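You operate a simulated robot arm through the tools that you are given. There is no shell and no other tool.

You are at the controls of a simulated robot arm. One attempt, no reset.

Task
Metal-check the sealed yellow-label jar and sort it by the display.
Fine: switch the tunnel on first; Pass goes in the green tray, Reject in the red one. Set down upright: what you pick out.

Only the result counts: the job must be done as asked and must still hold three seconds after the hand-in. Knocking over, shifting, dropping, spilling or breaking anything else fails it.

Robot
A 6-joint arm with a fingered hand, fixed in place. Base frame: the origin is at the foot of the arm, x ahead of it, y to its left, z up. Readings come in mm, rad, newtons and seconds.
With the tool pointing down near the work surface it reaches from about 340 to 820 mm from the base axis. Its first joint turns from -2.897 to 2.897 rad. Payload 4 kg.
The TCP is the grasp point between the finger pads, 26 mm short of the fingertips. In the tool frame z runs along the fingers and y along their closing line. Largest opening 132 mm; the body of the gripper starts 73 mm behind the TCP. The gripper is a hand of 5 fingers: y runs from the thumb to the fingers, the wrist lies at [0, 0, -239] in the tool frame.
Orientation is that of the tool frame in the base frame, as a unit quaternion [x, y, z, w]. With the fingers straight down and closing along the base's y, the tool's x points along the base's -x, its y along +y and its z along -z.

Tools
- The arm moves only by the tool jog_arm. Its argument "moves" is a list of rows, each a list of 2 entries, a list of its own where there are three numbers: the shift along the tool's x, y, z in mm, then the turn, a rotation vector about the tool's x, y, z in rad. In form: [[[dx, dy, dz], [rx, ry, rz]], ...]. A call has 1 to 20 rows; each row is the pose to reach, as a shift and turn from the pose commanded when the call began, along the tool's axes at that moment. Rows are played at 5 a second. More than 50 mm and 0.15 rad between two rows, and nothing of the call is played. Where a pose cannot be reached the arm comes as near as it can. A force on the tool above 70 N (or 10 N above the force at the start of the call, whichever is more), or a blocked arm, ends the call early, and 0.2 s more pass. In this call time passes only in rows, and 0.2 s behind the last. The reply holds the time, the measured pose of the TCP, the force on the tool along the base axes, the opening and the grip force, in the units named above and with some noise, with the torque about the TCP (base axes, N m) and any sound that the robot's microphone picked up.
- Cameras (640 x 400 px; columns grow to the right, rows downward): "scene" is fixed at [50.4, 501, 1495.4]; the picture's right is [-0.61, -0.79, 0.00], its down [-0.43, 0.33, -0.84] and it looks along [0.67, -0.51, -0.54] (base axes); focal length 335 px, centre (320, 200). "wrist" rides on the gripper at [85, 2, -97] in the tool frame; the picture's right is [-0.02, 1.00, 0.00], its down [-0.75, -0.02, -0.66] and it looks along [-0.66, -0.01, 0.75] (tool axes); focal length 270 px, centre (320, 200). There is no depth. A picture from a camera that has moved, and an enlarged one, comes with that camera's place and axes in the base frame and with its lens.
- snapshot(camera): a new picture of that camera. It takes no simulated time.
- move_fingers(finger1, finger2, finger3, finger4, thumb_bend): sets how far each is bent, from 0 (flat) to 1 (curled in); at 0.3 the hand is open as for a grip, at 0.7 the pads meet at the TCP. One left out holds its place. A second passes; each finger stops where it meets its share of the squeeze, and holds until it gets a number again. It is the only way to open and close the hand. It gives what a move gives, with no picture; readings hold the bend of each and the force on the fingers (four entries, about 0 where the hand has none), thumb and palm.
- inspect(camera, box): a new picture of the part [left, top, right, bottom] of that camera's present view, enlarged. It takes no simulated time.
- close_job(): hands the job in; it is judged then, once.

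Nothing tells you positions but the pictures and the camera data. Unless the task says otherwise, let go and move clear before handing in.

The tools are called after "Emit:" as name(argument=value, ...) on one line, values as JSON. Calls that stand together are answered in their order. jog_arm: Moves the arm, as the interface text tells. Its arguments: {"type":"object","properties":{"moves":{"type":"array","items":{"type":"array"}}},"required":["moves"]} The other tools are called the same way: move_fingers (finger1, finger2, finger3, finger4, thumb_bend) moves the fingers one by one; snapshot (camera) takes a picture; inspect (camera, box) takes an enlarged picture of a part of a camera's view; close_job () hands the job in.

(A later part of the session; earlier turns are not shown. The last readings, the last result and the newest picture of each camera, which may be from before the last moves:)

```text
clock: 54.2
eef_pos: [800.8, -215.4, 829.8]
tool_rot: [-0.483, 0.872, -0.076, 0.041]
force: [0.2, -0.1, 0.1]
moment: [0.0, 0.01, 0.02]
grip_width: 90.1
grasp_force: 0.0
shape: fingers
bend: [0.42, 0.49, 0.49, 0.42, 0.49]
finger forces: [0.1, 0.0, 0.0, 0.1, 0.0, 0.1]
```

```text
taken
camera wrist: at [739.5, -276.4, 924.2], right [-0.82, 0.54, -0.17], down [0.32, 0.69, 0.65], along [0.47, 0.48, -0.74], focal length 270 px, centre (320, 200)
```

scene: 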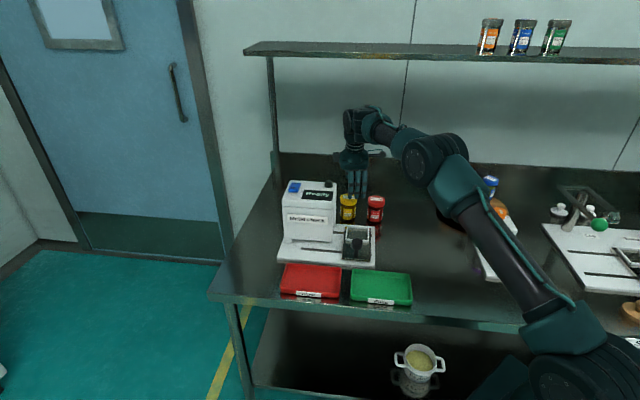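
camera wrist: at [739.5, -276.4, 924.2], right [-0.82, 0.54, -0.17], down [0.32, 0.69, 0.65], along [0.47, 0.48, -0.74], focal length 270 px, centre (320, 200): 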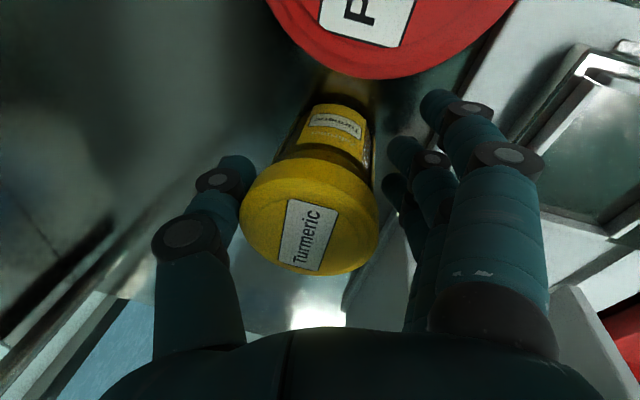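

Evenly spaced on both sides. I keep closing.

Emit:
move_fingers(finger2=0.55, finger3=0.55, thumb_bend=0.55)

Emit:
snapshot(camera="wrist")

Emit:
inspect(camera="scene", box=[325, 165, 395, 225])

```text
clock: 55.2
eef_pos: [800.5, -215.8, 830.1]
tool_rot: [-0.482, 0.872, -0.074, 0.041]
force: [-0.3, -0.1, 0.5]
moment: [0.0, 0.1, 0.01]
grip_width: 83.2
grasp_force: 3.2
shape: fingers
bend: [0.42, 0.54, 0.52, 0.42, 0.54]
finger forces: [0.1, 1.0, 2.6, 0.0, 3.5, 0.1]
```

```text
taken
camera wrist: at [739.5, -276.4, 924.2], right [-0.82, 0.54, -0.17], down [0.32, 0.69, 0.65], along [0.47, 0.48, -0.74], focal length 270 px, centre (320, 200)
```

wrist: 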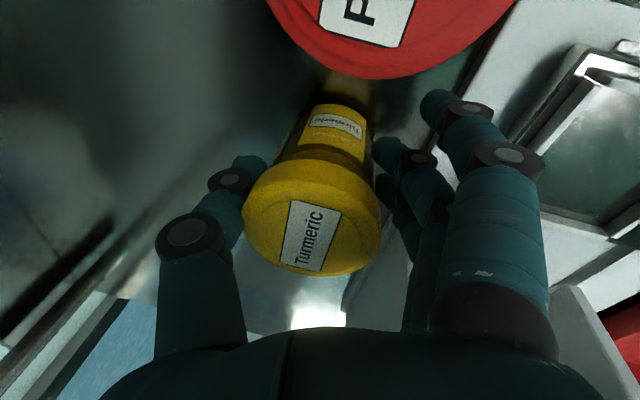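

```text
6.67 times, centred on (360, 195) of scene
camera zoom: at [50.4, 501.0, 1495.4], right [-0.61, -0.79, 0.0], down [-0.43, 0.33, -0.84], along [0.67, -0.51, -0.54], focal length 2234 px, centre (53, 233)
```

zoom: 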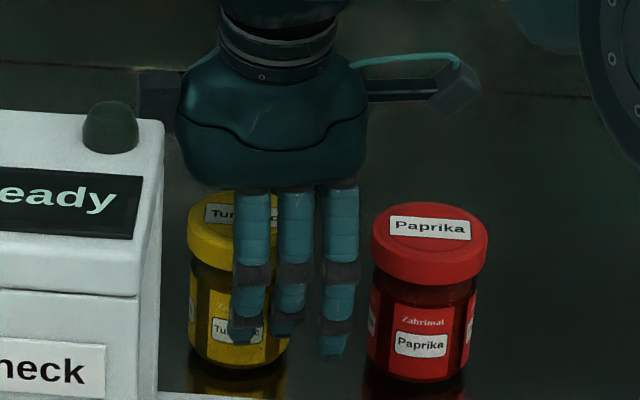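

All three touch the jar evenly. I squeeze more firmly for the lift.

Emit:
move_fingers(finger2=0.65, finger3=0.65, thumb_bend=0.65)

Emit:
snapshot(camera="wrist")

Emit:
inspect(camera="scene", box=[325, 165, 395, 225])

```text
clock: 56.2
eef_pos: [800.4, -215.1, 829.8]
tool_rot: [-0.482, 0.872, -0.074, 0.042]
force: [-1.1, -1.4, 3.2]
moment: [0.08, 0.14, 0.0]
grip_width: 80.2
grasp_force: 15.5
shape: fingers
bend: [0.42, 0.54, 0.51, 0.42, 0.6]
finger forces: [0.1, 7.9, 8.0, 0.0, 15.5, 0.0]
```

```text
taken
camera wrist: at [739.5, -276.4, 924.3], right [-0.82, 0.54, -0.17], down [0.32, 0.69, 0.65], along [0.47, 0.48, -0.74], focal length 270 px, centre (320, 200)
```

wrist: 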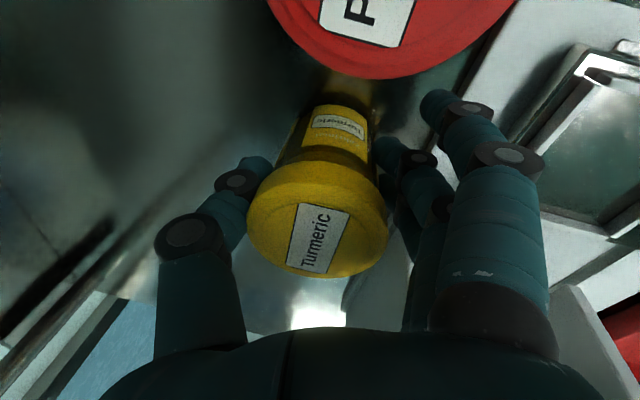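

```text
6.67 times, centred on (360, 195) of scene
camera zoom: at [50.4, 501.0, 1495.4], right [-0.61, -0.79, 0.0], down [-0.43, 0.33, -0.84], along [0.67, -0.51, -0.54], focal length 2234 px, centre (53, 233)
```

zoom: 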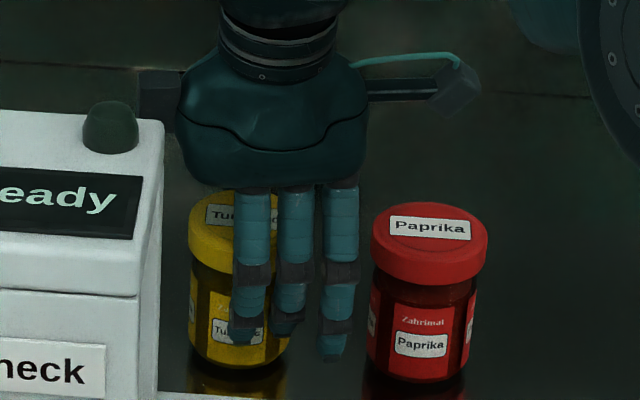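

The grip is firm (about 15 N, balanced 8+8 against the thumb) and the jar is upright. I lift a little to check that it holds.

Emit:
jog_arm(moves=[[[0, -0.9, -5], [0, 0, 0]], [[0, -2.6, -15], [0, 0, 0]], [[0, -5.1, -29.5], [0, 0, 0]]])

Emit:
snapshot(camera="wrist")

Emit:
inspect(camera="scene", box=[325, 165, 395, 225])

```text
clock: 57.0
eef_pos: [801.6, -215.7, 859.1]
tool_rot: [-0.482, 0.872, -0.075, 0.041]
force: [0.5, -0.3, -1.4]
moment: [-0.02, 0.01, 0.01]
grip_width: 80.1
grasp_force: 14.8
shape: fingers
bend: [0.42, 0.54, 0.51, 0.42, 0.6]
finger forces: [0.0, 7.2, 7.4, 0.0, 14.7, 0.0]
```

```text
taken
camera wrist: at [740.0, -276.0, 953.8], right [-0.82, 0.54, -0.17], down [0.32, 0.69, 0.65], along [0.47, 0.48, -0.74], focal length 270 px, centre (320, 200)
```

wrist: 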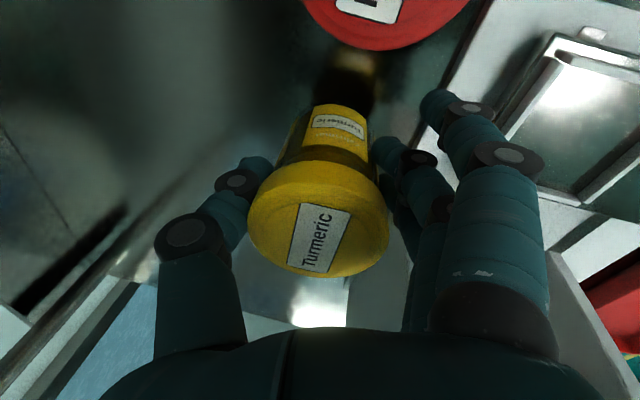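

```text
6.67 times, centred on (360, 195) of scene
camera zoom: at [50.4, 501.0, 1495.4], right [-0.61, -0.79, 0.0], down [-0.43, 0.33, -0.84], along [0.67, -0.51, -0.54], focal length 2234 px, centre (53, 233)
```

zoom: 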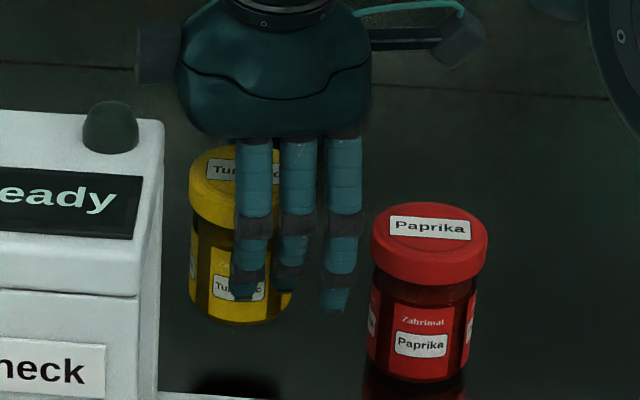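

The turmeric jar is lifted, upright and steady, and the paprika is untouched. I raise it above tunnel height, then carry it over the nest at about (678, −146).

Emit:
jog_arm(moves=[[[0, -3.4, -19.7], [0, 0, 0]], [[0, -6.8, -39.4], [0, 0, 0]], [[0, -10.2, -59.1], [0, 0, 0]], [[0, -13, -75], [0, 0, 0]]])

```text
clock: 58.0
eef_pos: [800.4, -214.7, 935.2]
tool_rot: [-0.483, 0.872, -0.076, 0.041]
force: [-0.8, 0.5, -1.8]
moment: [0.0, -0.01, -0.02]
grip_width: 80.1
grasp_force: 13.7
shape: fingers
bend: [0.42, 0.54, 0.51, 0.42, 0.6]
finger forces: [0.0, 7.3, 7.3, 0.0, 14.5, 0.0]
```

Holding well. I carry it over above the nest.

Emit:
jog_arm(moves=[[[1.7, 26.3, -6.6], [0, 0, 0]], [[3.3, 52.7, -13.2], [0, 0, 0]], [[5, 79, -19.9], [0, 0, 0]], [[6.6, 105.4, -26.5], [0, 0, 0]], [[8.3, 131.7, -33.1], [0, 0, 0]]])

Emit:
snapshot(camera="wrist")

Emit:
snapshot(camera="scene")

Emit:
inspect(camera="scene", box=[310, 160, 410, 270])

```text
clock: 59.2
eef_pos: [680.2, -150.7, 944.9]
tool_rot: [-0.481, 0.872, -0.074, 0.041]
force: [0.1, -0.9, -0.8]
moment: [-0.02, -0.02, 0.06]
grip_width: 79.5
grasp_force: 14.2
shape: fingers
bend: [0.42, 0.54, 0.51, 0.42, 0.6]
finger forces: [0.0, 7.1, 7.1, 0.0, 14.0, 0.0]
```

```text
taken
camera wrist: at [620.4, -211.4, 1039.3], right [-0.82, 0.54, -0.17], down [0.32, 0.69, 0.65], along [0.47, 0.48, -0.74], focal length 270 px, centre (320, 200)
```

wrist: 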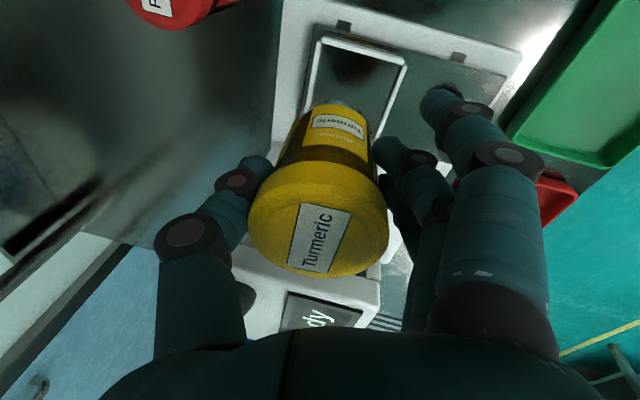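

```text
taken
```

scene: 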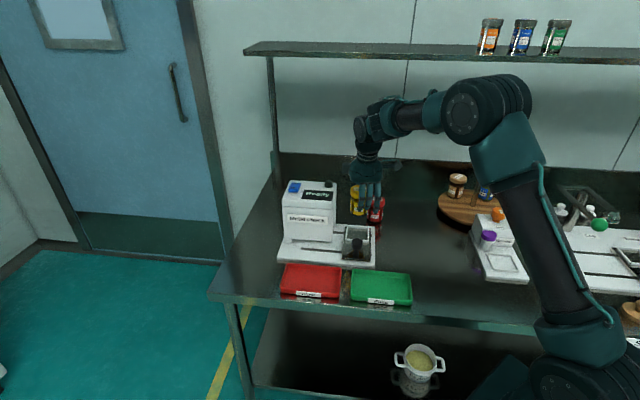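

```text
3.64 times, centred on (360, 215) of scene
camera zoom: at [50.4, 501.0, 1495.4], right [-0.61, -0.79, 0.0], down [-0.43, 0.33, -0.84], along [0.67, -0.51, -0.54], focal length 1219 px, centre (174, 146)
```

zoom: 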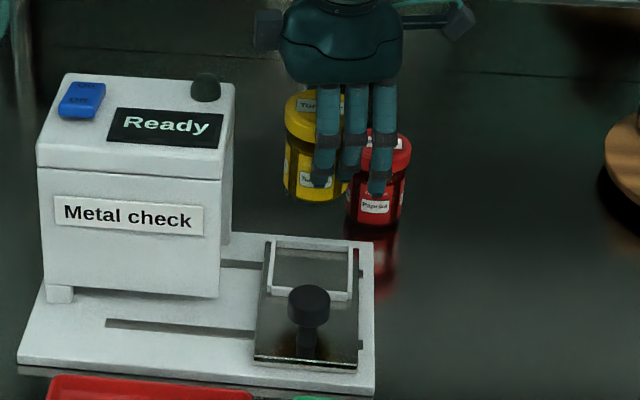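

The jar is above the nest and both views line up. I lower it to just above the rim and look again before inserting.

Emit:
jog_arm(moves=[[[0, 4.2, 24.6], [0, 0, 0]], [[0, 8.4, 49.2], [0, 0, 0]], [[0, 12.4, 71.5], [0, 0, 0]]])

Emit:
inspect(camera="scene", box=[320, 195, 400, 265])

Emit:
snapshot(camera="wrist")

```text
clock: 60.0
eef_pos: [680.7, -150.5, 873.1]
tool_rot: [-0.482, 0.872, -0.074, 0.041]
force: [0.3, 0.3, -1.4]
moment: [0.01, 0.0, 0.01]
grip_width: 79.9
grasp_force: 13.9
shape: fingers
bend: [0.42, 0.54, 0.51, 0.42, 0.6]
finger forces: [0.0, 6.9, 7.0, 0.1, 14.0, 0.1]
```

```text
5.71 times, centred on (360, 230) of scene
camera zoom: at [50.4, 501.0, 1495.4], right [-0.61, -0.79, 0.0], down [-0.43, 0.33, -0.84], along [0.67, -0.51, -0.54], focal length 1915 px, centre (91, 29)
```

zoom: 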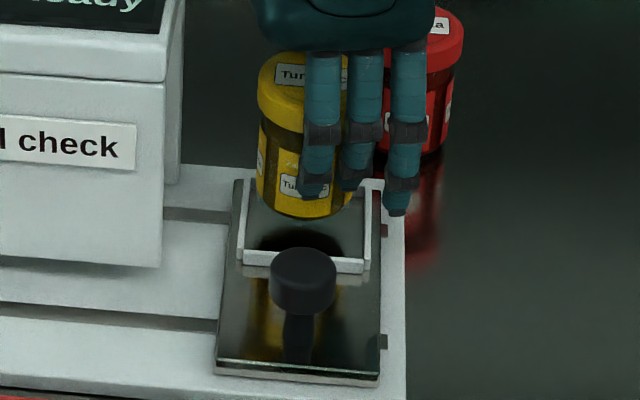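

```text
taken
camera wrist: at [621.1, -211.5, 967.4], right [-0.82, 0.54, -0.17], down [0.32, 0.69, 0.65], along [0.47, 0.48, -0.74], focal length 270 px, centre (320, 200)
```

wrist: 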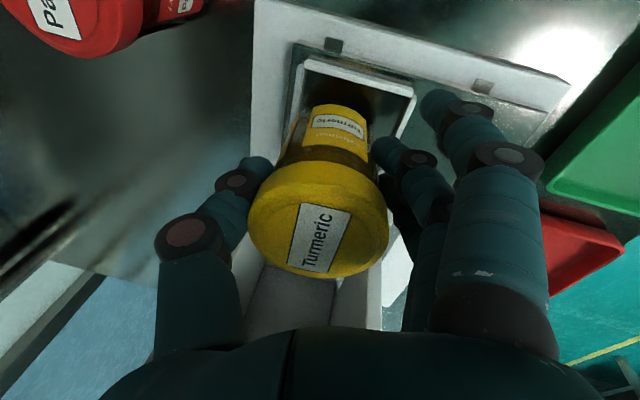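

Just above the rim; the scene view suggests the jar's base is still about 6 mm too far back. I shift it forward a little, lower slightly and check again.

Emit:
jog_arm(moves=[[[-0.7, 3.5, 1], [0, 0, 0]], [[-1.3, 7, 5.9], [0, 0, 0]]])

Emit:
inspect(camera="scene", box=[330, 205, 390, 260])

Emit:
inspect(camera="wrist", box=[230, 20, 450, 290])

```text
clock: 60.6
eef_pos: [678.3, -144.7, 866.7]
tool_rot: [-0.481, 0.872, -0.075, 0.041]
force: [0.5, 0.3, -1.0]
moment: [0.02, -0.03, -0.02]
grip_width: 79.8
grasp_force: 13.2
shape: fingers
bend: [0.42, 0.54, 0.51, 0.42, 0.6]
finger forces: [0.1, 6.9, 7.2, 0.1, 14.0, 0.0]
```

```text
7.27 times, centred on (360, 232) of scene
camera zoom: at [50.4, 501.0, 1495.4], right [-0.61, -0.79, 0.0], down [-0.43, 0.33, -0.84], along [0.67, -0.51, -0.54], focal length 2437 px, centre (29, -36)
```

zoom: 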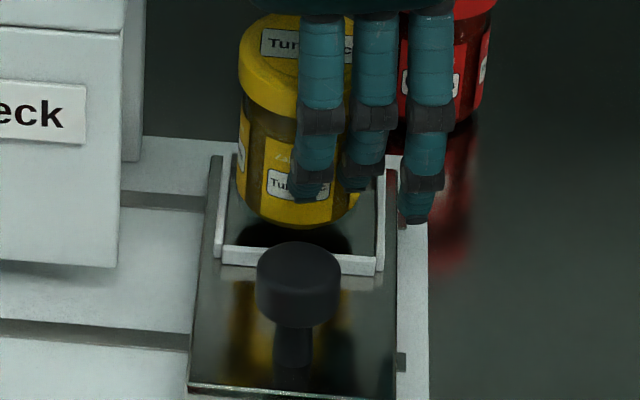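

```text
1.48 times, centred on (340, 155) of wrist
camera zoom: at [616.7, -206.8, 960.4], right [-0.82, 0.54, -0.17], down [0.32, 0.69, 0.65], along [0.47, 0.48, -0.74], focal length 400 px, centre (290, 267)
```

zoom: 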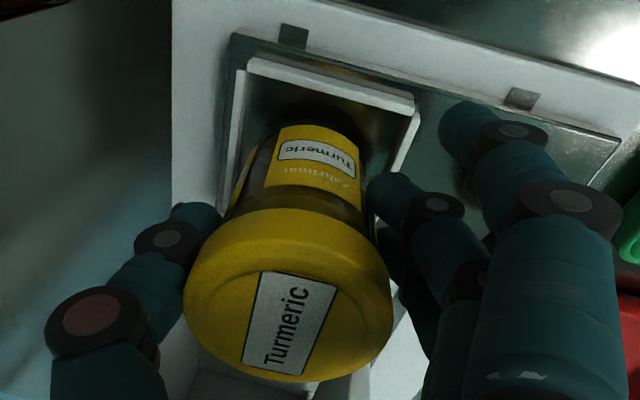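

Front-back is now aligned; it is about 2.5 mm too far toward the tunnel. I correct that and lower gently into the nest, watching the force.

Emit:
jog_arm(moves=[[[2.4, 0.5, 0], [0, 0, 0]], [[2.4, 1.2, 3.9], [0, 0, 0]], [[2.4, 1.9, 7.9], [0, 0, 0]]])

Emit:
inspect(camera="scene", box=[330, 205, 390, 260])

```text
clock: 61.4
eef_pos: [676.7, -146.6, 858.6]
tool_rot: [-0.483, 0.872, -0.075, 0.041]
force: [-0.2, 1.2, -0.4]
moment: [0.01, -0.02, -0.01]
grip_width: 79.8
grasp_force: 14.6
shape: fingers
bend: [0.42, 0.54, 0.51, 0.42, 0.6]
finger forces: [0.1, 6.9, 7.0, 0.1, 14.0, 0.0]
```

```text
7.27 times, centred on (360, 232) of scene
camera zoom: at [50.4, 501.0, 1495.4], right [-0.61, -0.79, 0.0], down [-0.43, 0.33, -0.84], along [0.67, -0.51, -0.54], focal length 2437 px, centre (29, -36)
```

zoom: 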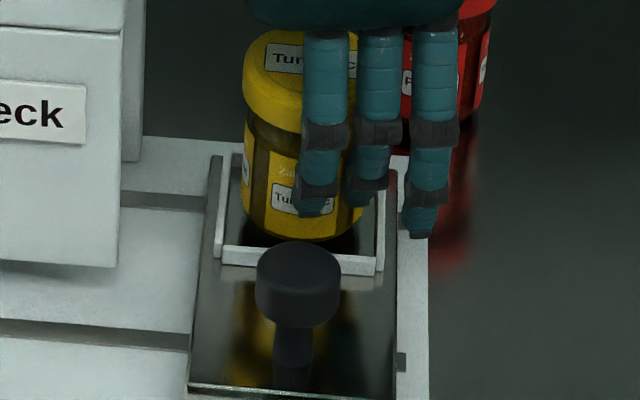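

Centred in the frame. I lower further in small steps.

Emit:
jog_arm(moves=[[[0, 0.5, 3], [0, 0, 0]], [[0, 1, 5.9], [0, 0, 0]]])

Emit:
inspect(camera="scene", box=[330, 205, 390, 260])

```text
clock: 62.0
eef_pos: [676.7, -147.7, 854.2]
tool_rot: [-0.481, 0.872, -0.076, 0.043]
force: [0.0, -0.1, 17.6]
moment: [0.28, 0.43, -0.01]
grip_width: 81.0
grasp_force: 17.9
shape: fingers
bend: [0.42, 0.55, 0.53, 0.42, 0.6]
finger forces: [0.1, 8.5, 8.8, 0.0, 17.8, 0.1]
```

```text
7.27 times, centred on (360, 232) of scene
camera zoom: at [50.4, 501.0, 1495.4], right [-0.61, -0.79, 0.0], down [-0.43, 0.33, -0.84], along [0.67, -0.51, -0.54], focal length 2437 px, centre (29, -36)
```

zoom: 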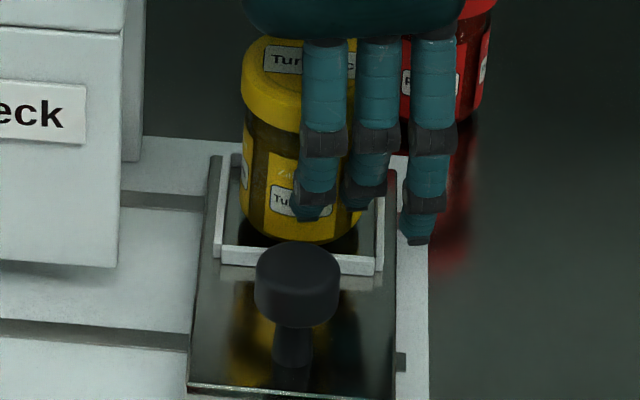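

Contact at about 17 N. I need to see whether the jar is on the nest floor or sitting on the rim, so I'll look closely.

Emit:
inspect(camera="scene", box=[345, 222, 385, 250])

Emit:
inspect(camera="wrist", box=[240, 30, 420, 190])

```text
14.29 times, centred on (365, 236) of scene
camera zoom: at [50.4, 501.0, 1495.4], right [-0.61, -0.79, 0.0], down [-0.43, 0.33, -0.84], along [0.67, -0.51, -0.54], focal length 4787 px, centre (-323, -314)
```

zoom: 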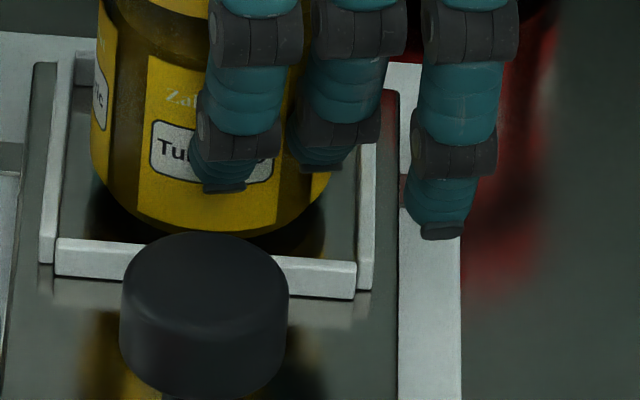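

```text
2.50 times, centred on (330, 110) of wrist
camera zoom: at [615.3, -208.4, 948.4], right [-0.82, 0.54, -0.17], down [0.32, 0.69, 0.65], along [0.47, 0.48, -0.74], focal length 676 px, centre (295, 425)
```

zoom: 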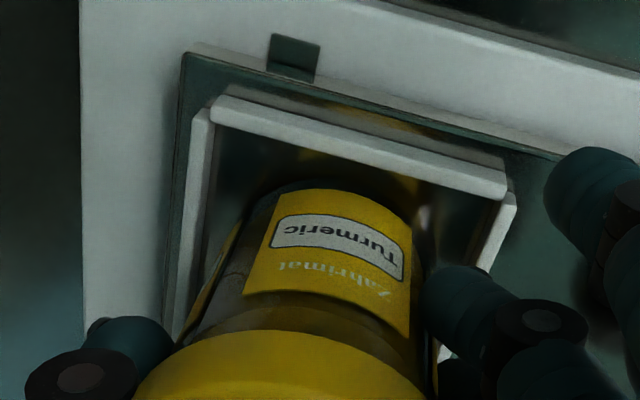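

The jar is inside the frame with a visible gap on all sides, so it is on the nest floor. I relieve the pressure by a millimetre or two and open the fingers gently.

Emit:
jog_arm(moves=[[[0, -0.3, -1.8], [0, 0, 0]]])

Emit:
move_fingers(finger2=0.5, finger3=0.48, thumb_bend=0.54)

Emit:
inspect(camera="scene", box=[330, 205, 390, 260])

Emit:
snapshot(camera="wrist")

```text
clock: 62.4
eef_pos: [675.7, -146.5, 854.8]
tool_rot: [-0.482, 0.872, -0.075, 0.041]
force: [0.1, -0.4, 13.6]
moment: [0.14, 0.2, -0.02]
grip_width: 80.9
grasp_force: 16.7
shape: fingers
bend: [0.42, 0.55, 0.53, 0.42, 0.6]
finger forces: [0.0, 7.5, 7.6, 0.0, 17.1, 0.0]
```

```text
clock: 63.4
eef_pos: [677.2, -147.3, 853.9]
tool_rot: [-0.482, 0.872, -0.074, 0.042]
force: [-0.2, -0.2, 0.5]
moment: [-0.02, 0.02, -0.01]
grip_width: 81.8
grasp_force: 0.0
shape: fingers
bend: [0.42, 0.5, 0.48, 0.42, 0.54]
finger forces: [0.1, 0.1, 0.0, 0.0, 0.1, 0.1]
```

```text
7.27 times, centred on (360, 232) of scene
camera zoom: at [50.4, 501.0, 1495.4], right [-0.61, -0.79, 0.0], down [-0.43, 0.33, -0.84], along [0.67, -0.51, -0.54], focal length 2437 px, centre (29, -36)
```

zoom: 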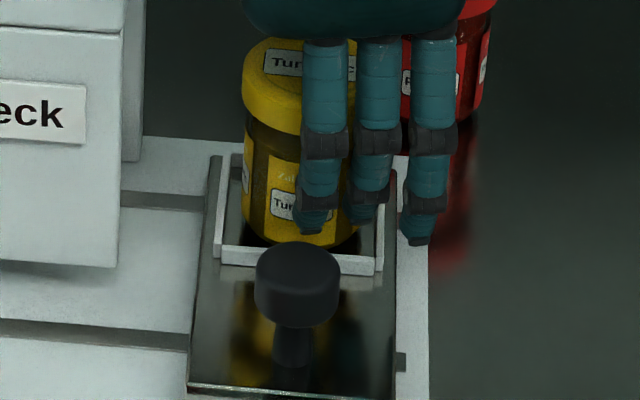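

```text
taken
camera wrist: at [615.2, -208.2, 948.7], right [-0.82, 0.54, -0.17], down [0.32, 0.69, 0.65], along [0.47, 0.48, -0.74], focal length 270 px, centre (320, 200)
```

wrist: 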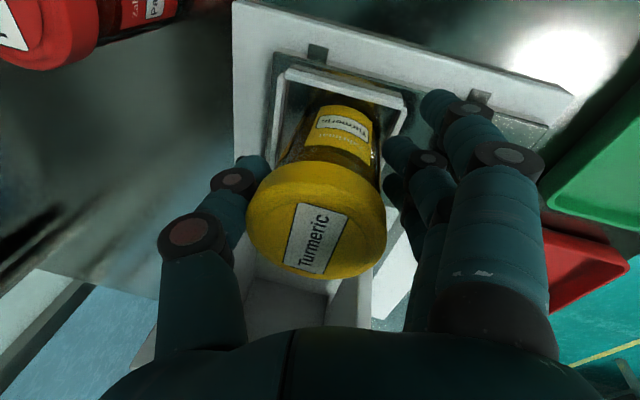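

Released; the jar stands upright in the nest. I open wider and lift away straight up.

Emit:
move_fingers(finger1=0.4, finger2=0.4, finger3=0.4, finger4=0.4, thumb_bend=0.4)

Emit:
jog_arm(moves=[[[0, -3.4, -20], [0, 0, 0]], [[0, -6.8, -40], [0, 0, 0]], [[0, -10.2, -60], [0, 0, 0]], [[0, -13.6, -80], [0, 0, 0]], [[0, -19.5, -115], [0, 0, 0]], [[0, -25.5, -150], [0, 0, 0]]])

Emit:
inspect(camera="scene", box=[310, 180, 410, 270])

Emit:
snapshot(camera="wrist")

```text
clock: 64.4
eef_pos: [675.3, -147.4, 855.3]
tool_rot: [-0.483, 0.871, -0.075, 0.041]
force: [-0.4, -0.4, 0.7]
moment: [-0.03, 0.01, 0.03]
grip_width: 106.3
grasp_force: 0.1
shape: fingers
bend: [0.4, 0.4, 0.4, 0.4, 0.4]
finger forces: [0.0, 0.1, 0.0, 0.1, 0.1, 0.0]
```

```text
clock: 65.8
eef_pos: [675.3, -148.1, 1004.6]
tool_rot: [-0.482, 0.872, -0.074, 0.041]
force: [-0.1, -0.7, -0.1]
moment: [-0.01, -0.01, -0.02]
grip_width: 106.0
grasp_force: 0.1
shape: fingers
bend: [0.4, 0.4, 0.4, 0.4, 0.4]
finger forces: [0.0, 0.1, 0.1, 0.1, 0.1, 0.0]
```

```text
4.44 times, centred on (360, 225) of scene
camera zoom: at [50.4, 501.0, 1495.4], right [-0.61, -0.79, 0.0], down [-0.43, 0.33, -0.84], along [0.67, -0.51, -0.54], focal length 1489 px, centre (142, 89)
```

zoom: 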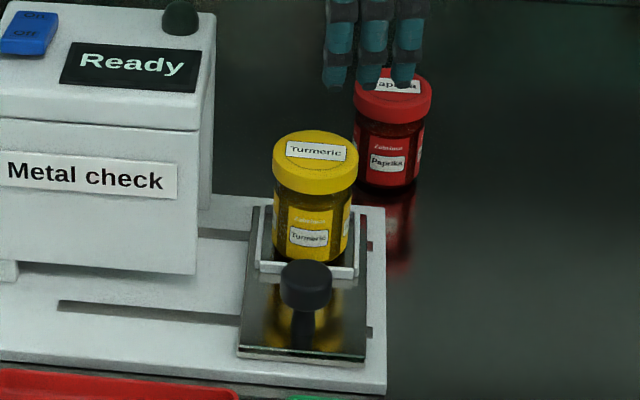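

```text
taken
camera wrist: at [613.6, -208.5, 1099.3], right [-0.82, 0.54, -0.17], down [0.32, 0.69, 0.65], along [0.47, 0.48, -0.74], focal length 270 px, centre (320, 200)
```

wrist: 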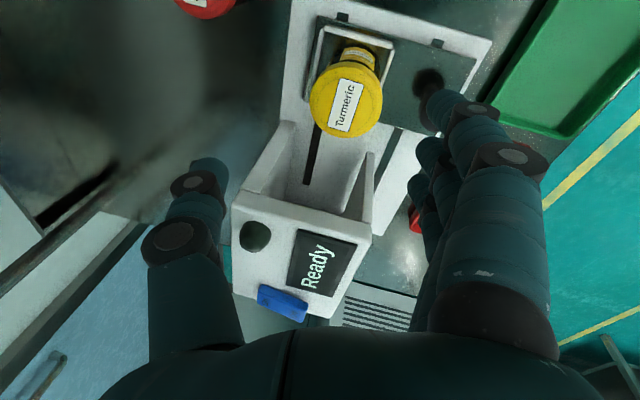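

The jar stands properly in the nest. To slide the carriage I'll use the stiff sideways direction of the fingers: turn the hand so that it hangs in front of the tunnel with the fingers reaching back to the knob. First I move to a free spot in front and straighten the hand.

Emit:
jog_arm(moves=[[[2.1, 34.3, -5.9], [-0.034, 0, 0]], [[4.1, 68.7, -11.8], [-0.068, 0, 0]], [[6.2, 103, -17.6], [-0.102, 0, 0]], [[8.2, 137.4, -23.5], [-0.136, 0, 0]], [[10.3, 171.7, -29.4], [-0.17, 0, 0]]])

Emit:
jog_arm(moves=[[[0, 0, 0], [0, 0, 0.14]], [[0, 0, 0], [0, 0, 0.28]], [[0, 0, 0], [0, 0, 0.42]], [[0, 0, 0], [0, 0, 0.56]], [[0, 0, 0], [0, 0, 0.7]], [[0, 0, 0], [0, 0, 0.84]], [[0, 0, 0], [0, 0, 0.98]], [[0, 0, 0], [0, 0, 1.12]], [[0, 0, 0], [0, 0, 1.26]], [[0, 0, 0], [0, 0, 1.4]], [[0, 0, 0], [0, 0, 1.54]], [[0, 0, 0], [0, 0, 1.68]]])

```text
clock: 67.0
eef_pos: [521.8, -64.0, 1004.4]
tool_rot: [-0.484, 0.875, 0.0, 0.0]
force: [-0.7, -0.1, -0.4]
moment: [-0.02, 0.03, 0.0]
grip_width: 106.2
grasp_force: 0.0
shape: fingers
bend: [0.4, 0.4, 0.4, 0.4, 0.4]
finger forces: [0.0, 0.0, 0.0, 0.0, 0.0, 0.0]
```

```text
clock: 69.6
eef_pos: [522.9, -64.7, 1006.7]
tool_rot: [0.329, 0.944, -0.001, 0.001]
force: [-0.2, -0.5, -0.1]
moment: [-0.02, 0.01, 0.01]
grip_width: 106.3
grasp_force: 0.0
shape: fingers
bend: [0.4, 0.4, 0.4, 0.4, 0.4]
finger forces: [0.0, 0.0, 0.0, 0.1, 0.0, 0.1]
```

The hand turned freely. I continue the turn to bring the finger row parallel to the carriage's travel.

Emit:
jog_arm(moves=[[[0, 0, 0], [0, 0, 0.139]], [[0, 0, 0], [0, 0, 0.278]], [[0, 0, 0], [0, 0, 0.417]], [[0, 0, 0], [0, 0, 0.556]], [[0, 0, 0], [0, 0, 0.695]], [[0, 0, 0], [0, 0, 0.834]], [[0, 0, 0], [0, 0, 0.973]], [[0, 0, 0], [0, 0, 1.112]], [[0, 0, 0], [0, 0, 1.251]], [[0, 0, 0], [0, 0, 1.39]], [[0, 0, 0], [0, 0, 1.529]], [[0, 0, 0], [0, 0, 1.6685]]])

Emit:
move_fingers(finger1=0.35, finger2=0.35, finger3=0.35, finger4=0.35, thumb_bend=0.85)

Emit:
snapshot(camera="wrist")

Emit:
snapshot(camera="scene")

```text
clock: 72.2
eef_pos: [522.5, -63.3, 1005.9]
tool_rot: [0.921, 0.39, 0.0, 0.001]
force: [0.0, 0.0, -0.6]
moment: [0.0, -0.02, -0.01]
grip_width: 106.6
grasp_force: 0.1
shape: fingers
bend: [0.4, 0.4, 0.4, 0.4, 0.4]
finger forces: [0.1, 0.1, 0.0, 0.0, 0.0, 0.0]
```

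```text
clock: 73.2
eef_pos: [521.4, -62.9, 1006.4]
tool_rot: [0.92, 0.391, 0.0, 0.0]
force: [-0.9, 0.9, 0.0]
moment: [0.0, -0.01, 0.02]
grip_width: 51.6
grasp_force: 0.1
shape: fingers
bend: [0.35, 0.35, 0.35, 0.35, 0.85]
finger forces: [0.1, 0.1, 0.0, 0.1, 0.1, 0.0]
```

```text
taken
camera wrist: at [581.6, -2.6, 1102.1], right [0.7, -0.71, 0.0], down [-0.53, -0.53, 0.66], along [-0.47, -0.46, -0.75], focal length 270 px, centre (320, 200)
```

wrist: 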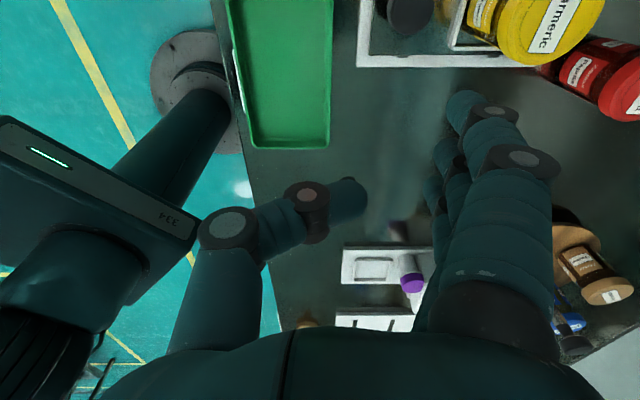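

```text
taken
```

scene: 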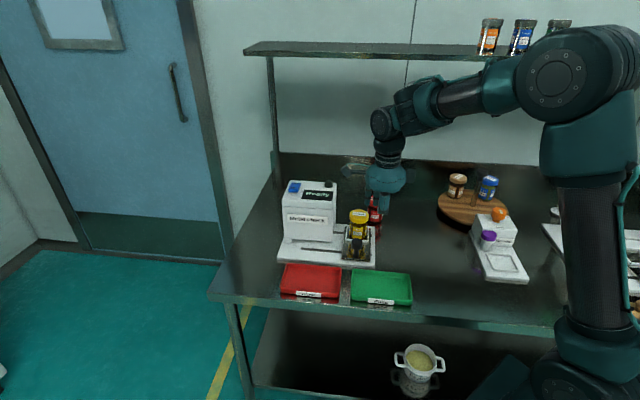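

The finger row now runs along the carriage direction, in front of the tunnel. I shift a bit to the near side of the knob and descend beside it.

Emit:
jog_arm(moves=[[[-17, 0, 10], [0, 0, 0]], [[-17, 0, 50], [0, 0, 0]], [[-17, 0, 90], [0, 0, 0]], [[-17, 0, 125], [0, 0, 0]], [[-17, 0, 145], [0, 0, 0]]])

Emit:
inspect(camera="scene", box=[320, 195, 420, 275])

Emit:
snapshot(camera="wrist")

```text
clock: 74.4
eef_pos: [511.0, -76.0, 860.3]
tool_rot: [0.92, 0.391, 0.0, 0.001]
force: [0.2, -0.9, -0.2]
moment: [-0.03, -0.03, -0.01]
grip_width: 51.8
grasp_force: 0.1
shape: fingers
bend: [0.35, 0.35, 0.35, 0.35, 0.85]
finger forces: [0.0, 0.0, 0.1, 0.1, 0.0, 0.1]
```

```text
5.00 times, centred on (370, 235) of scene
camera zoom: at [50.4, 501.0, 1495.4], right [-0.61, -0.79, 0.0], down [-0.43, 0.33, -0.84], along [0.67, -0.51, -0.54], focal length 1676 px, centre (70, 25)
```

zoom: 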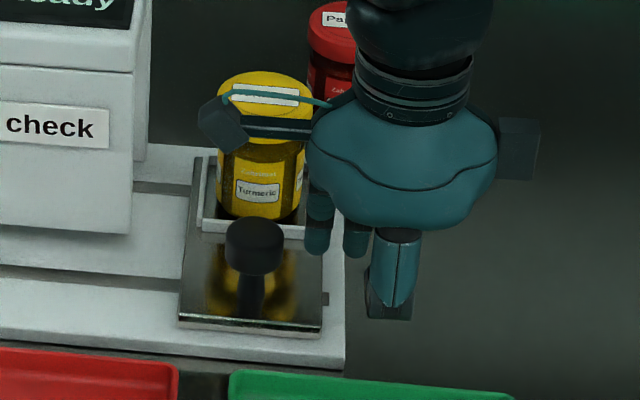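

```text
taken
camera wrist: at [570.3, -15.8, 956.7], right [0.7, -0.71, 0.0], down [-0.54, -0.53, 0.66], along [-0.47, -0.46, -0.75], focal length 270 px, centre (320, 200)
```

wrist: 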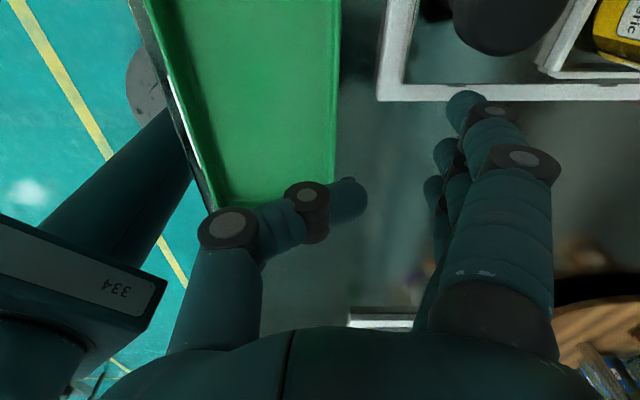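

Finger 1 is beside the knob with about a 13 mm gap, level with it front-back. I lower 20 mm so that the fingertip overlaps the knob cap, then start pushing slowly.

Emit:
jog_arm(moves=[[[0, 0, 10], [0, 0, 0]], [[0, 0, 20], [0, 0, 0]], [[6, 0, 20], [0, 0, 0]], [[12, 0, 20], [0, 0, 0]], [[18, 0, 20], [0, 0, 0]], [[24, 0, 20], [0, 0, 0]], [[30, 0, 20], [0, 0, 0]]])

Emit:
inspect(camera="scene", box=[300, 195, 400, 275])

```text
clock: 76.0
eef_pos: [531.5, -54.5, 840.9]
tool_rot: [0.921, 0.39, 0.0, 0.0]
force: [0.6, -0.2, 0.0]
moment: [-0.02, 0.03, -0.02]
grip_width: 51.6
grasp_force: 0.0
shape: fingers
bend: [0.35, 0.35, 0.35, 0.35, 0.85]
finger forces: [0.0, 0.0, 0.0, 0.1, 0.1, 0.1]
```

```text
5.00 times, centred on (350, 235) of scene
camera zoom: at [50.4, 501.0, 1495.4], right [-0.61, -0.79, 0.0], down [-0.43, 0.33, -0.84], along [0.67, -0.51, -0.54], focal length 1676 px, centre (170, 25)
```

zoom: 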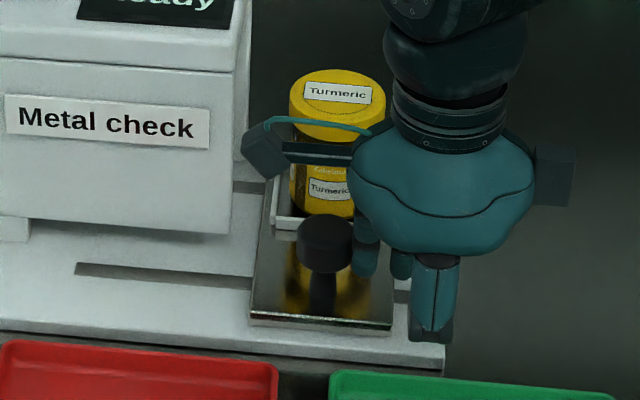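

The carriage slides with almost no resistance and the jar rides along upright. I keep pushing it smoothly into the tunnel.

Emit:
jog_arm(moves=[[[8, 0, 0], [0, 0, 0]], [[16, 0, 0], [0, 0, 0]], [[24, 0, 0], [0, 0, 0]], [[32, 0, 0], [0, 0, 0]], [[40, 0, 0], [0, 0, 0]], [[48, 0, 0], [0, 0, 0]], [[56, 0, 0], [0, 0, 0]], [[64, 0, 0], [0, 0, 0]], [[72, 0, 0], [0, 0, 0]], [[80, 0, 0], [0, 0, 0]]])

Emit:
inspect(camera="scene", box=[270, 170, 400, 275])

```text
clock: 78.2
eef_pos: [587.4, 4.4, 841.8]
tool_rot: [0.92, 0.391, 0.002, 0.001]
force: [-0.2, 0.3, 0.0]
moment: [0.01, 0.03, 0.01]
grip_width: 51.6
grasp_force: 0.1
shape: fingers
bend: [0.35, 0.35, 0.35, 0.35, 0.85]
finger forces: [0.1, 0.0, 0.0, 0.0, 0.1, 0.0]
```

```text
3.81 times, centred on (335, 222) of scene
camera zoom: at [50.4, 501.0, 1495.4], right [-0.61, -0.79, 0.0], down [-0.43, 0.33, -0.84], along [0.67, -0.51, -0.54], focal length 1277 px, centre (263, 114)
```

zoom: 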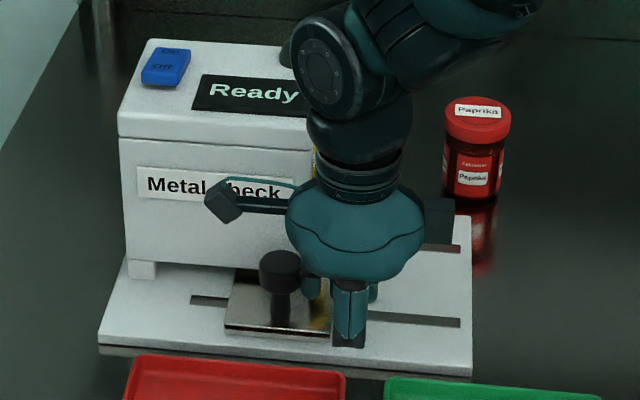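

The carriage is nearly in; about 25 mm of slot remains. I push on more slowly until it stops or the display changes.

Emit:
jog_arm(moves=[[[5, 0, 0], [0, 0, 0]], [[10, 0, 0], [0, 0, 0]], [[15, 0, 0], [0, 0, 0]], [[20, 0, 0], [0, 0, 0]]])

Emit:
inspect(camera="scene", box=[270, 170, 400, 275])

```text
clock: 79.2
eef_pos: [600.5, 18.9, 841.2]
tool_rot: [0.92, 0.391, 0.0, 0.0]
force: [-0.3, -0.4, 0.8]
moment: [0.0, 0.0, -0.02]
grip_width: 51.7
grasp_force: 0.0
shape: fingers
bend: [0.35, 0.35, 0.35, 0.35, 0.85]
finger forces: [0.0, 0.1, 0.1, 0.0, 0.0, 0.0]
```

```text
3.81 times, centred on (335, 222) of scene
camera zoom: at [50.4, 501.0, 1495.4], right [-0.61, -0.79, 0.0], down [-0.43, 0.33, -0.84], along [0.67, -0.51, -0.54], focal length 1277 px, centre (263, 114)
```

zoom: 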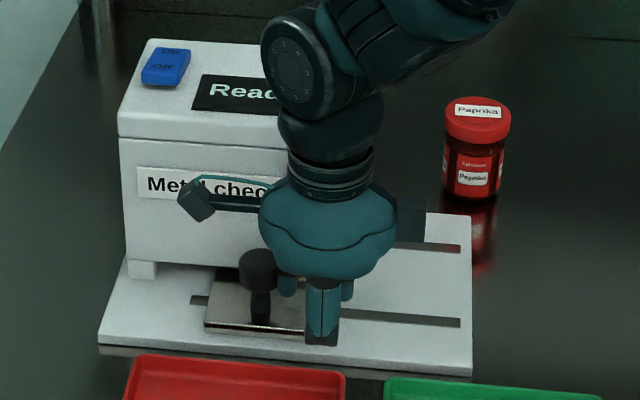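

About 12 mm of slot remains. I continue gently.

Emit:
jog_arm(moves=[[[3, 0, 0], [0, 0, 0]], [[6, 0, 0], [0, 0, 0]], [[9, 0, 0], [0, 0, 0]], [[11, 0, 0], [0, 0, 0]]])

Emit:
inspect(camera="scene", box=[270, 170, 400, 275])

```text
clock: 80.2
eef_pos: [608.6, 26.1, 840.9]
tool_rot: [0.92, 0.391, 0.001, 0.001]
force: [1.0, 0.1, 0.0]
moment: [0.01, 0.01, -0.01]
grip_width: 51.6
grasp_force: 0.1
shape: fingers
bend: [0.35, 0.35, 0.35, 0.35, 0.85]
finger forces: [0.1, 0.1, 0.0, 0.1, 0.0, 0.1]
```

```text
3.81 times, centred on (335, 222) of scene
camera zoom: at [50.4, 501.0, 1495.4], right [-0.61, -0.79, 0.0], down [-0.43, 0.33, -0.84], along [0.67, -0.51, -0.54], focal length 1277 px, centre (263, 114)
```

zoom: 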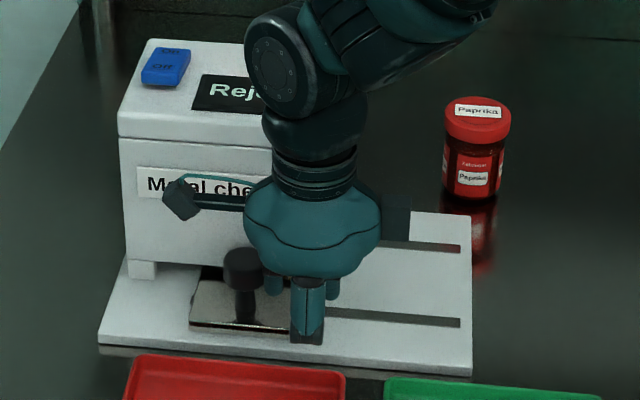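

The display now starts with "Rej…", so it reads Reject. I back off the knob, rise, and read the whole display while moving over to the other side of the knob to pull the carriage back.

Emit:
jog_arm(moves=[[[-8, 0, 0], [0, 0, 0]], [[-8, 0, -35], [0, 0, 0]], [[-8, 0, -70], [0, 0, 0]], [[-8, 0, -80], [0, 0, 0]]])

Emit:
jog_arm(moves=[[[40, 0, 0], [0, 0, 0]], [[80, 0, 0], [0, 0, 0]], [[120, 0, 0], [0, 0, 0]]])

Emit:
inspect(camera="scene", box=[270, 165, 400, 280])

Emit:
snapshot(camera="wrist")

```text
clock: 81.2
eef_pos: [602.8, 20.1, 921.4]
tool_rot: [0.92, 0.391, 0.001, 0.001]
force: [-0.9, -0.5, 0.0]
moment: [0.0, -0.01, -0.01]
grip_width: 51.9
grasp_force: 0.0
shape: fingers
bend: [0.35, 0.35, 0.35, 0.35, 0.85]
finger forces: [0.0, 0.0, 0.0, 0.0, 0.0, 0.0]
```

```text
clock: 82.0
eef_pos: [684.6, 106.3, 921.2]
tool_rot: [0.92, 0.391, 0.0, 0.0]
force: [-0.1, -0.2, 0.8]
moment: [0.02, 0.03, 0.0]
grip_width: 51.8
grasp_force: 0.1
shape: fingers
bend: [0.35, 0.35, 0.35, 0.35, 0.85]
finger forces: [0.0, 0.0, 0.0, 0.0, 0.0, 0.0]
```

```text
3.48 times, centred on (335, 222) of scene
camera zoom: at [50.4, 501.0, 1495.4], right [-0.61, -0.79, 0.0], down [-0.43, 0.33, -0.84], along [0.67, -0.51, -0.54], focal length 1166 px, centre (268, 122)
```

zoom: 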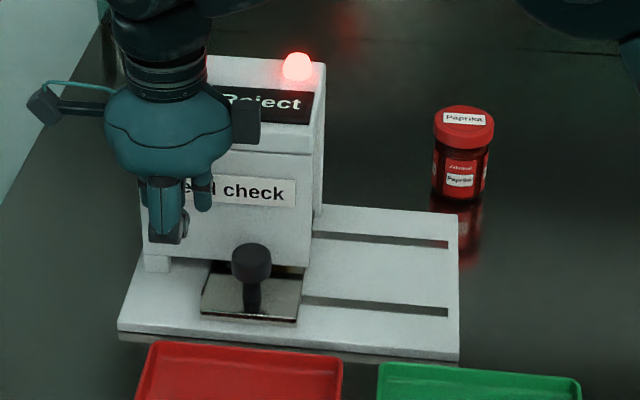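

```text
taken
camera wrist: at [744.4, 167.1, 1016.7], right [0.7, -0.71, 0.0], down [-0.53, -0.53, 0.66], along [-0.47, -0.46, -0.75], focal length 270 px, centre (320, 200)
```

wrist: 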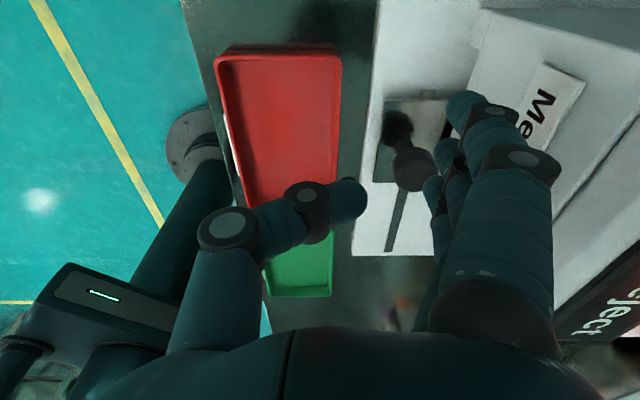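

The display clearly reads "Reject" and the red lamp is lit, so the jar belongs in the red tray. I now lower the fingers on the far side of the knob to draw the carriage back out.

Emit:
jog_arm(moves=[[[8, 5, 0], [0, 0, 0]], [[8, 5, 25], [0, 0, 0]], [[8, 5, 50], [0, 0, 0]]])

Emit:
inspect(camera="scene", box=[260, 185, 380, 280])

Emit:
snapshot(camera="wrist")

```text
clock: 82.8
eef_pos: [695.5, 107.7, 870.5]
tool_rot: [0.92, 0.391, 0.0, 0.001]
force: [0.2, 0.4, 0.3]
moment: [0.01, 0.01, -0.02]
grip_width: 51.7
grasp_force: 0.0
shape: fingers
bend: [0.35, 0.35, 0.35, 0.35, 0.85]
finger forces: [0.0, 0.0, 0.1, 0.0, 0.1, 0.0]
```

```text
4.21 times, centred on (320, 232) of scene
camera zoom: at [50.4, 501.0, 1495.4], right [-0.61, -0.79, 0.0], down [-0.43, 0.33, -0.84], along [0.67, -0.51, -0.54], focal length 1411 px, centre (320, 63)
```

zoom: 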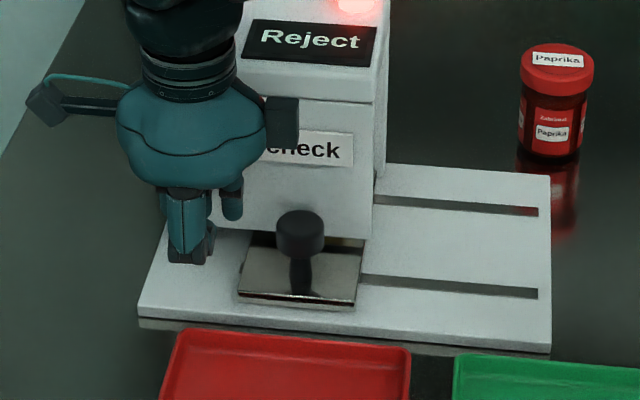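

```text
taken
camera wrist: at [754.6, 169.4, 967.3], right [0.7, -0.71, 0.0], down [-0.53, -0.53, 0.66], along [-0.47, -0.46, -0.75], focal length 270 px, centre (320, 200)
```

wrist: 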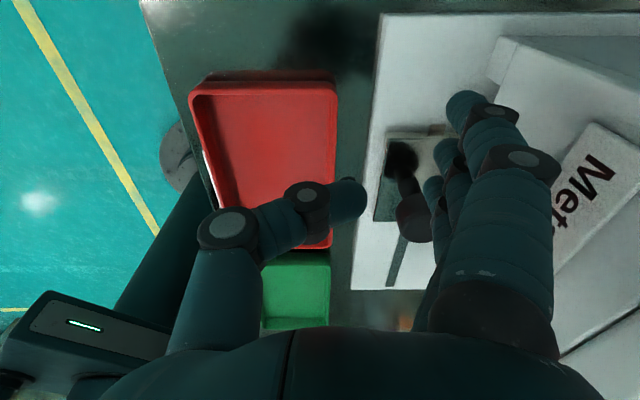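

There's about a 25 mm gap between the fingers and the knob. I lower the last 30 mm, approach the knob gently and draw the carriage back.

Emit:
jog_arm(moves=[[[0, 0, 15], [0, 0, 0]], [[0, 0, 29.5], [0, 0, 0]], [[-8, 0, 29.5], [0, 0, 0]], [[-14, 0, 29.5], [0, 0, 0]], [[-18, 0, 29.5], [0, 0, 0]], [[-22, 0, 29.5], [0, 0, 0]], [[-26, 0, 29.5], [0, 0, 0]], [[-30, 0, 29.5], [0, 0, 0]], [[-34, 0, 29.5], [0, 0, 0]], [[-39, 0, 29.5], [0, 0, 0]], [[-45, 0, 29.5], [0, 0, 0]], [[-52, 0, 29.5], [0, 0, 0]], [[-60, 0, 29.5], [0, 0, 0]]])

Emit:
inspect(camera="scene", box=[260, 185, 380, 280])

```text
clock: 85.6
eef_pos: [653.1, 64.8, 840.5]
tool_rot: [0.92, 0.392, 0.001, 0.001]
force: [0.5, -0.2, 0.8]
moment: [0.01, -0.01, 0.02]
grip_width: 51.6
grasp_force: 0.1
shape: fingers
bend: [0.35, 0.35, 0.35, 0.35, 0.85]
finger forces: [0.0, 0.0, 0.0, 0.1, 0.0, 0.1]
```

```text
4.21 times, centred on (320, 232) of scene
camera zoom: at [50.4, 501.0, 1495.4], right [-0.61, -0.79, 0.0], down [-0.43, 0.33, -0.84], along [0.67, -0.51, -0.54], focal length 1411 px, centre (320, 63)
```

zoom: 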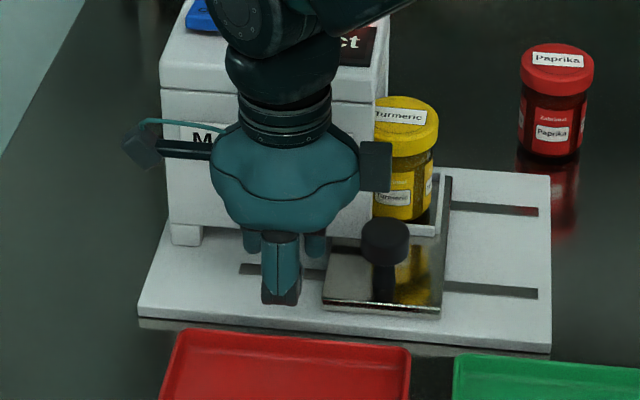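

The carriage is coming out with the jar upright. I continue drawing it back to its start position.

Emit:
jog_arm(moves=[[[-8, 0, 0], [0, 0, 0]], [[-16, 0, 0], [0, 0, 0]], [[-24, 0, 0], [0, 0, 0]], [[-32, 0, 0], [0, 0, 0]], [[-40, 0, 0], [0, 0, 0]], [[-47, 0, 0], [0, 0, 0]], [[-53, 0, 0], [0, 0, 0]], [[-58, 0, 0], [0, 0, 0]], [[-62, 0, 0], [0, 0, 0]]])

Emit:
inspect(camera="scene", box=[280, 175, 400, 275])

```text
clock: 87.6
eef_pos: [611.4, 21.5, 841.2]
tool_rot: [0.92, 0.391, 0.0, 0.001]
force: [0.3, 0.2, -0.9]
moment: [0.0, 0.0, -0.02]
grip_width: 51.8
grasp_force: 0.1
shape: fingers
bend: [0.35, 0.35, 0.35, 0.35, 0.85]
finger forces: [0.0, 0.1, 0.0, 0.1, 0.1, 0.0]
```

```text
4.00 times, centred on (340, 225) of scene
camera zoom: at [50.4, 501.0, 1495.4], right [-0.61, -0.79, 0.0], down [-0.43, 0.33, -0.84], along [0.67, -0.51, -0.54], focal length 1340 px, centre (240, 100)
```

zoom: 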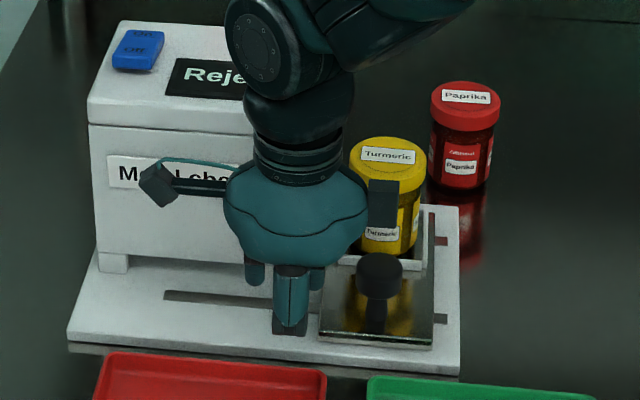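

The carriage is within a few mm of its start. I follow up gently to bring it fully back.

Emit:
jog_arm(moves=[[[-6, 0, 0], [0, 0, 0]], [[-11, 0, 0], [0, 0, 0]], [[-15, 0, 0], [0, 0, 0]], [[-19, 0, 0], [0, 0, 0]], [[-22, 0, 0], [0, 0, 0]], [[-25, 0, 0], [0, 0, 0]]])

Emit:
inspect(camera="scene", box=[280, 175, 400, 275])

Emit:
snapshot(camera="wrist")

```text
clock: 88.8
eef_pos: [601.3, 12.5, 843.4]
tool_rot: [0.916, 0.4, 0.009, -0.001]
force: [6.6, 7.9, -0.3]
moment: [0.16, -0.09, 0.6]
grip_width: 51.2
grasp_force: 4.6
shape: fingers
bend: [0.35, 0.35, 0.35, 0.36, 0.85]
finger forces: [0.1, 0.1, 0.1, 9.4, 0.0, 0.0]
stopped in row 6: the force on the tool passed its limit at 74 N (the readings are from after the stop); the commanded pose is now the measured one
```

```text
4.00 times, centred on (340, 225) of scene
camera zoom: at [50.4, 501.0, 1495.4], right [-0.61, -0.79, 0.0], down [-0.43, 0.33, -0.84], along [0.67, -0.51, -0.54], focal length 1340 px, centre (240, 100)
```

zoom: 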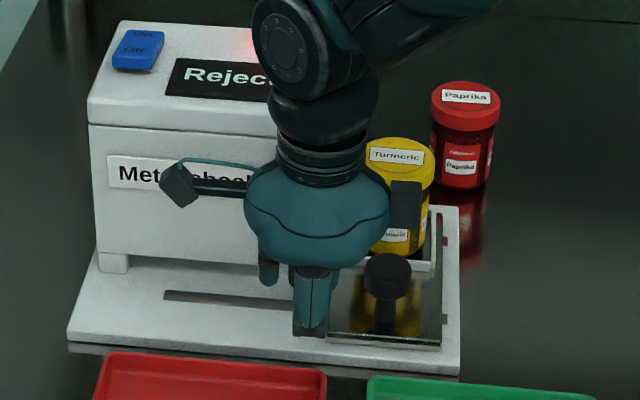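

```text
taken
camera wrist: at [657.4, 73.5, 941.3], right [0.72, -0.69, 0.01], down [-0.53, -0.55, 0.64], along [-0.44, -0.47, -0.77], focal length 270 px, centre (320, 200)
```

wrist: 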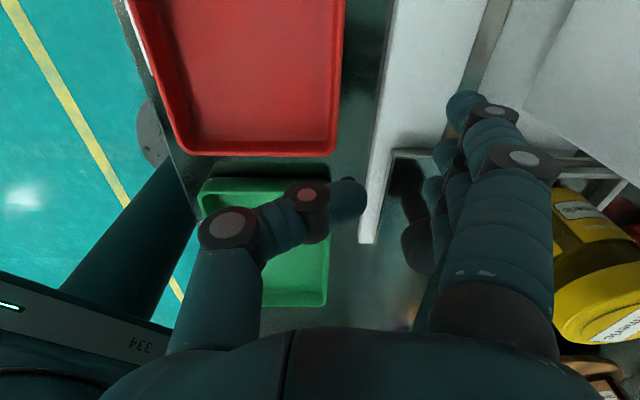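

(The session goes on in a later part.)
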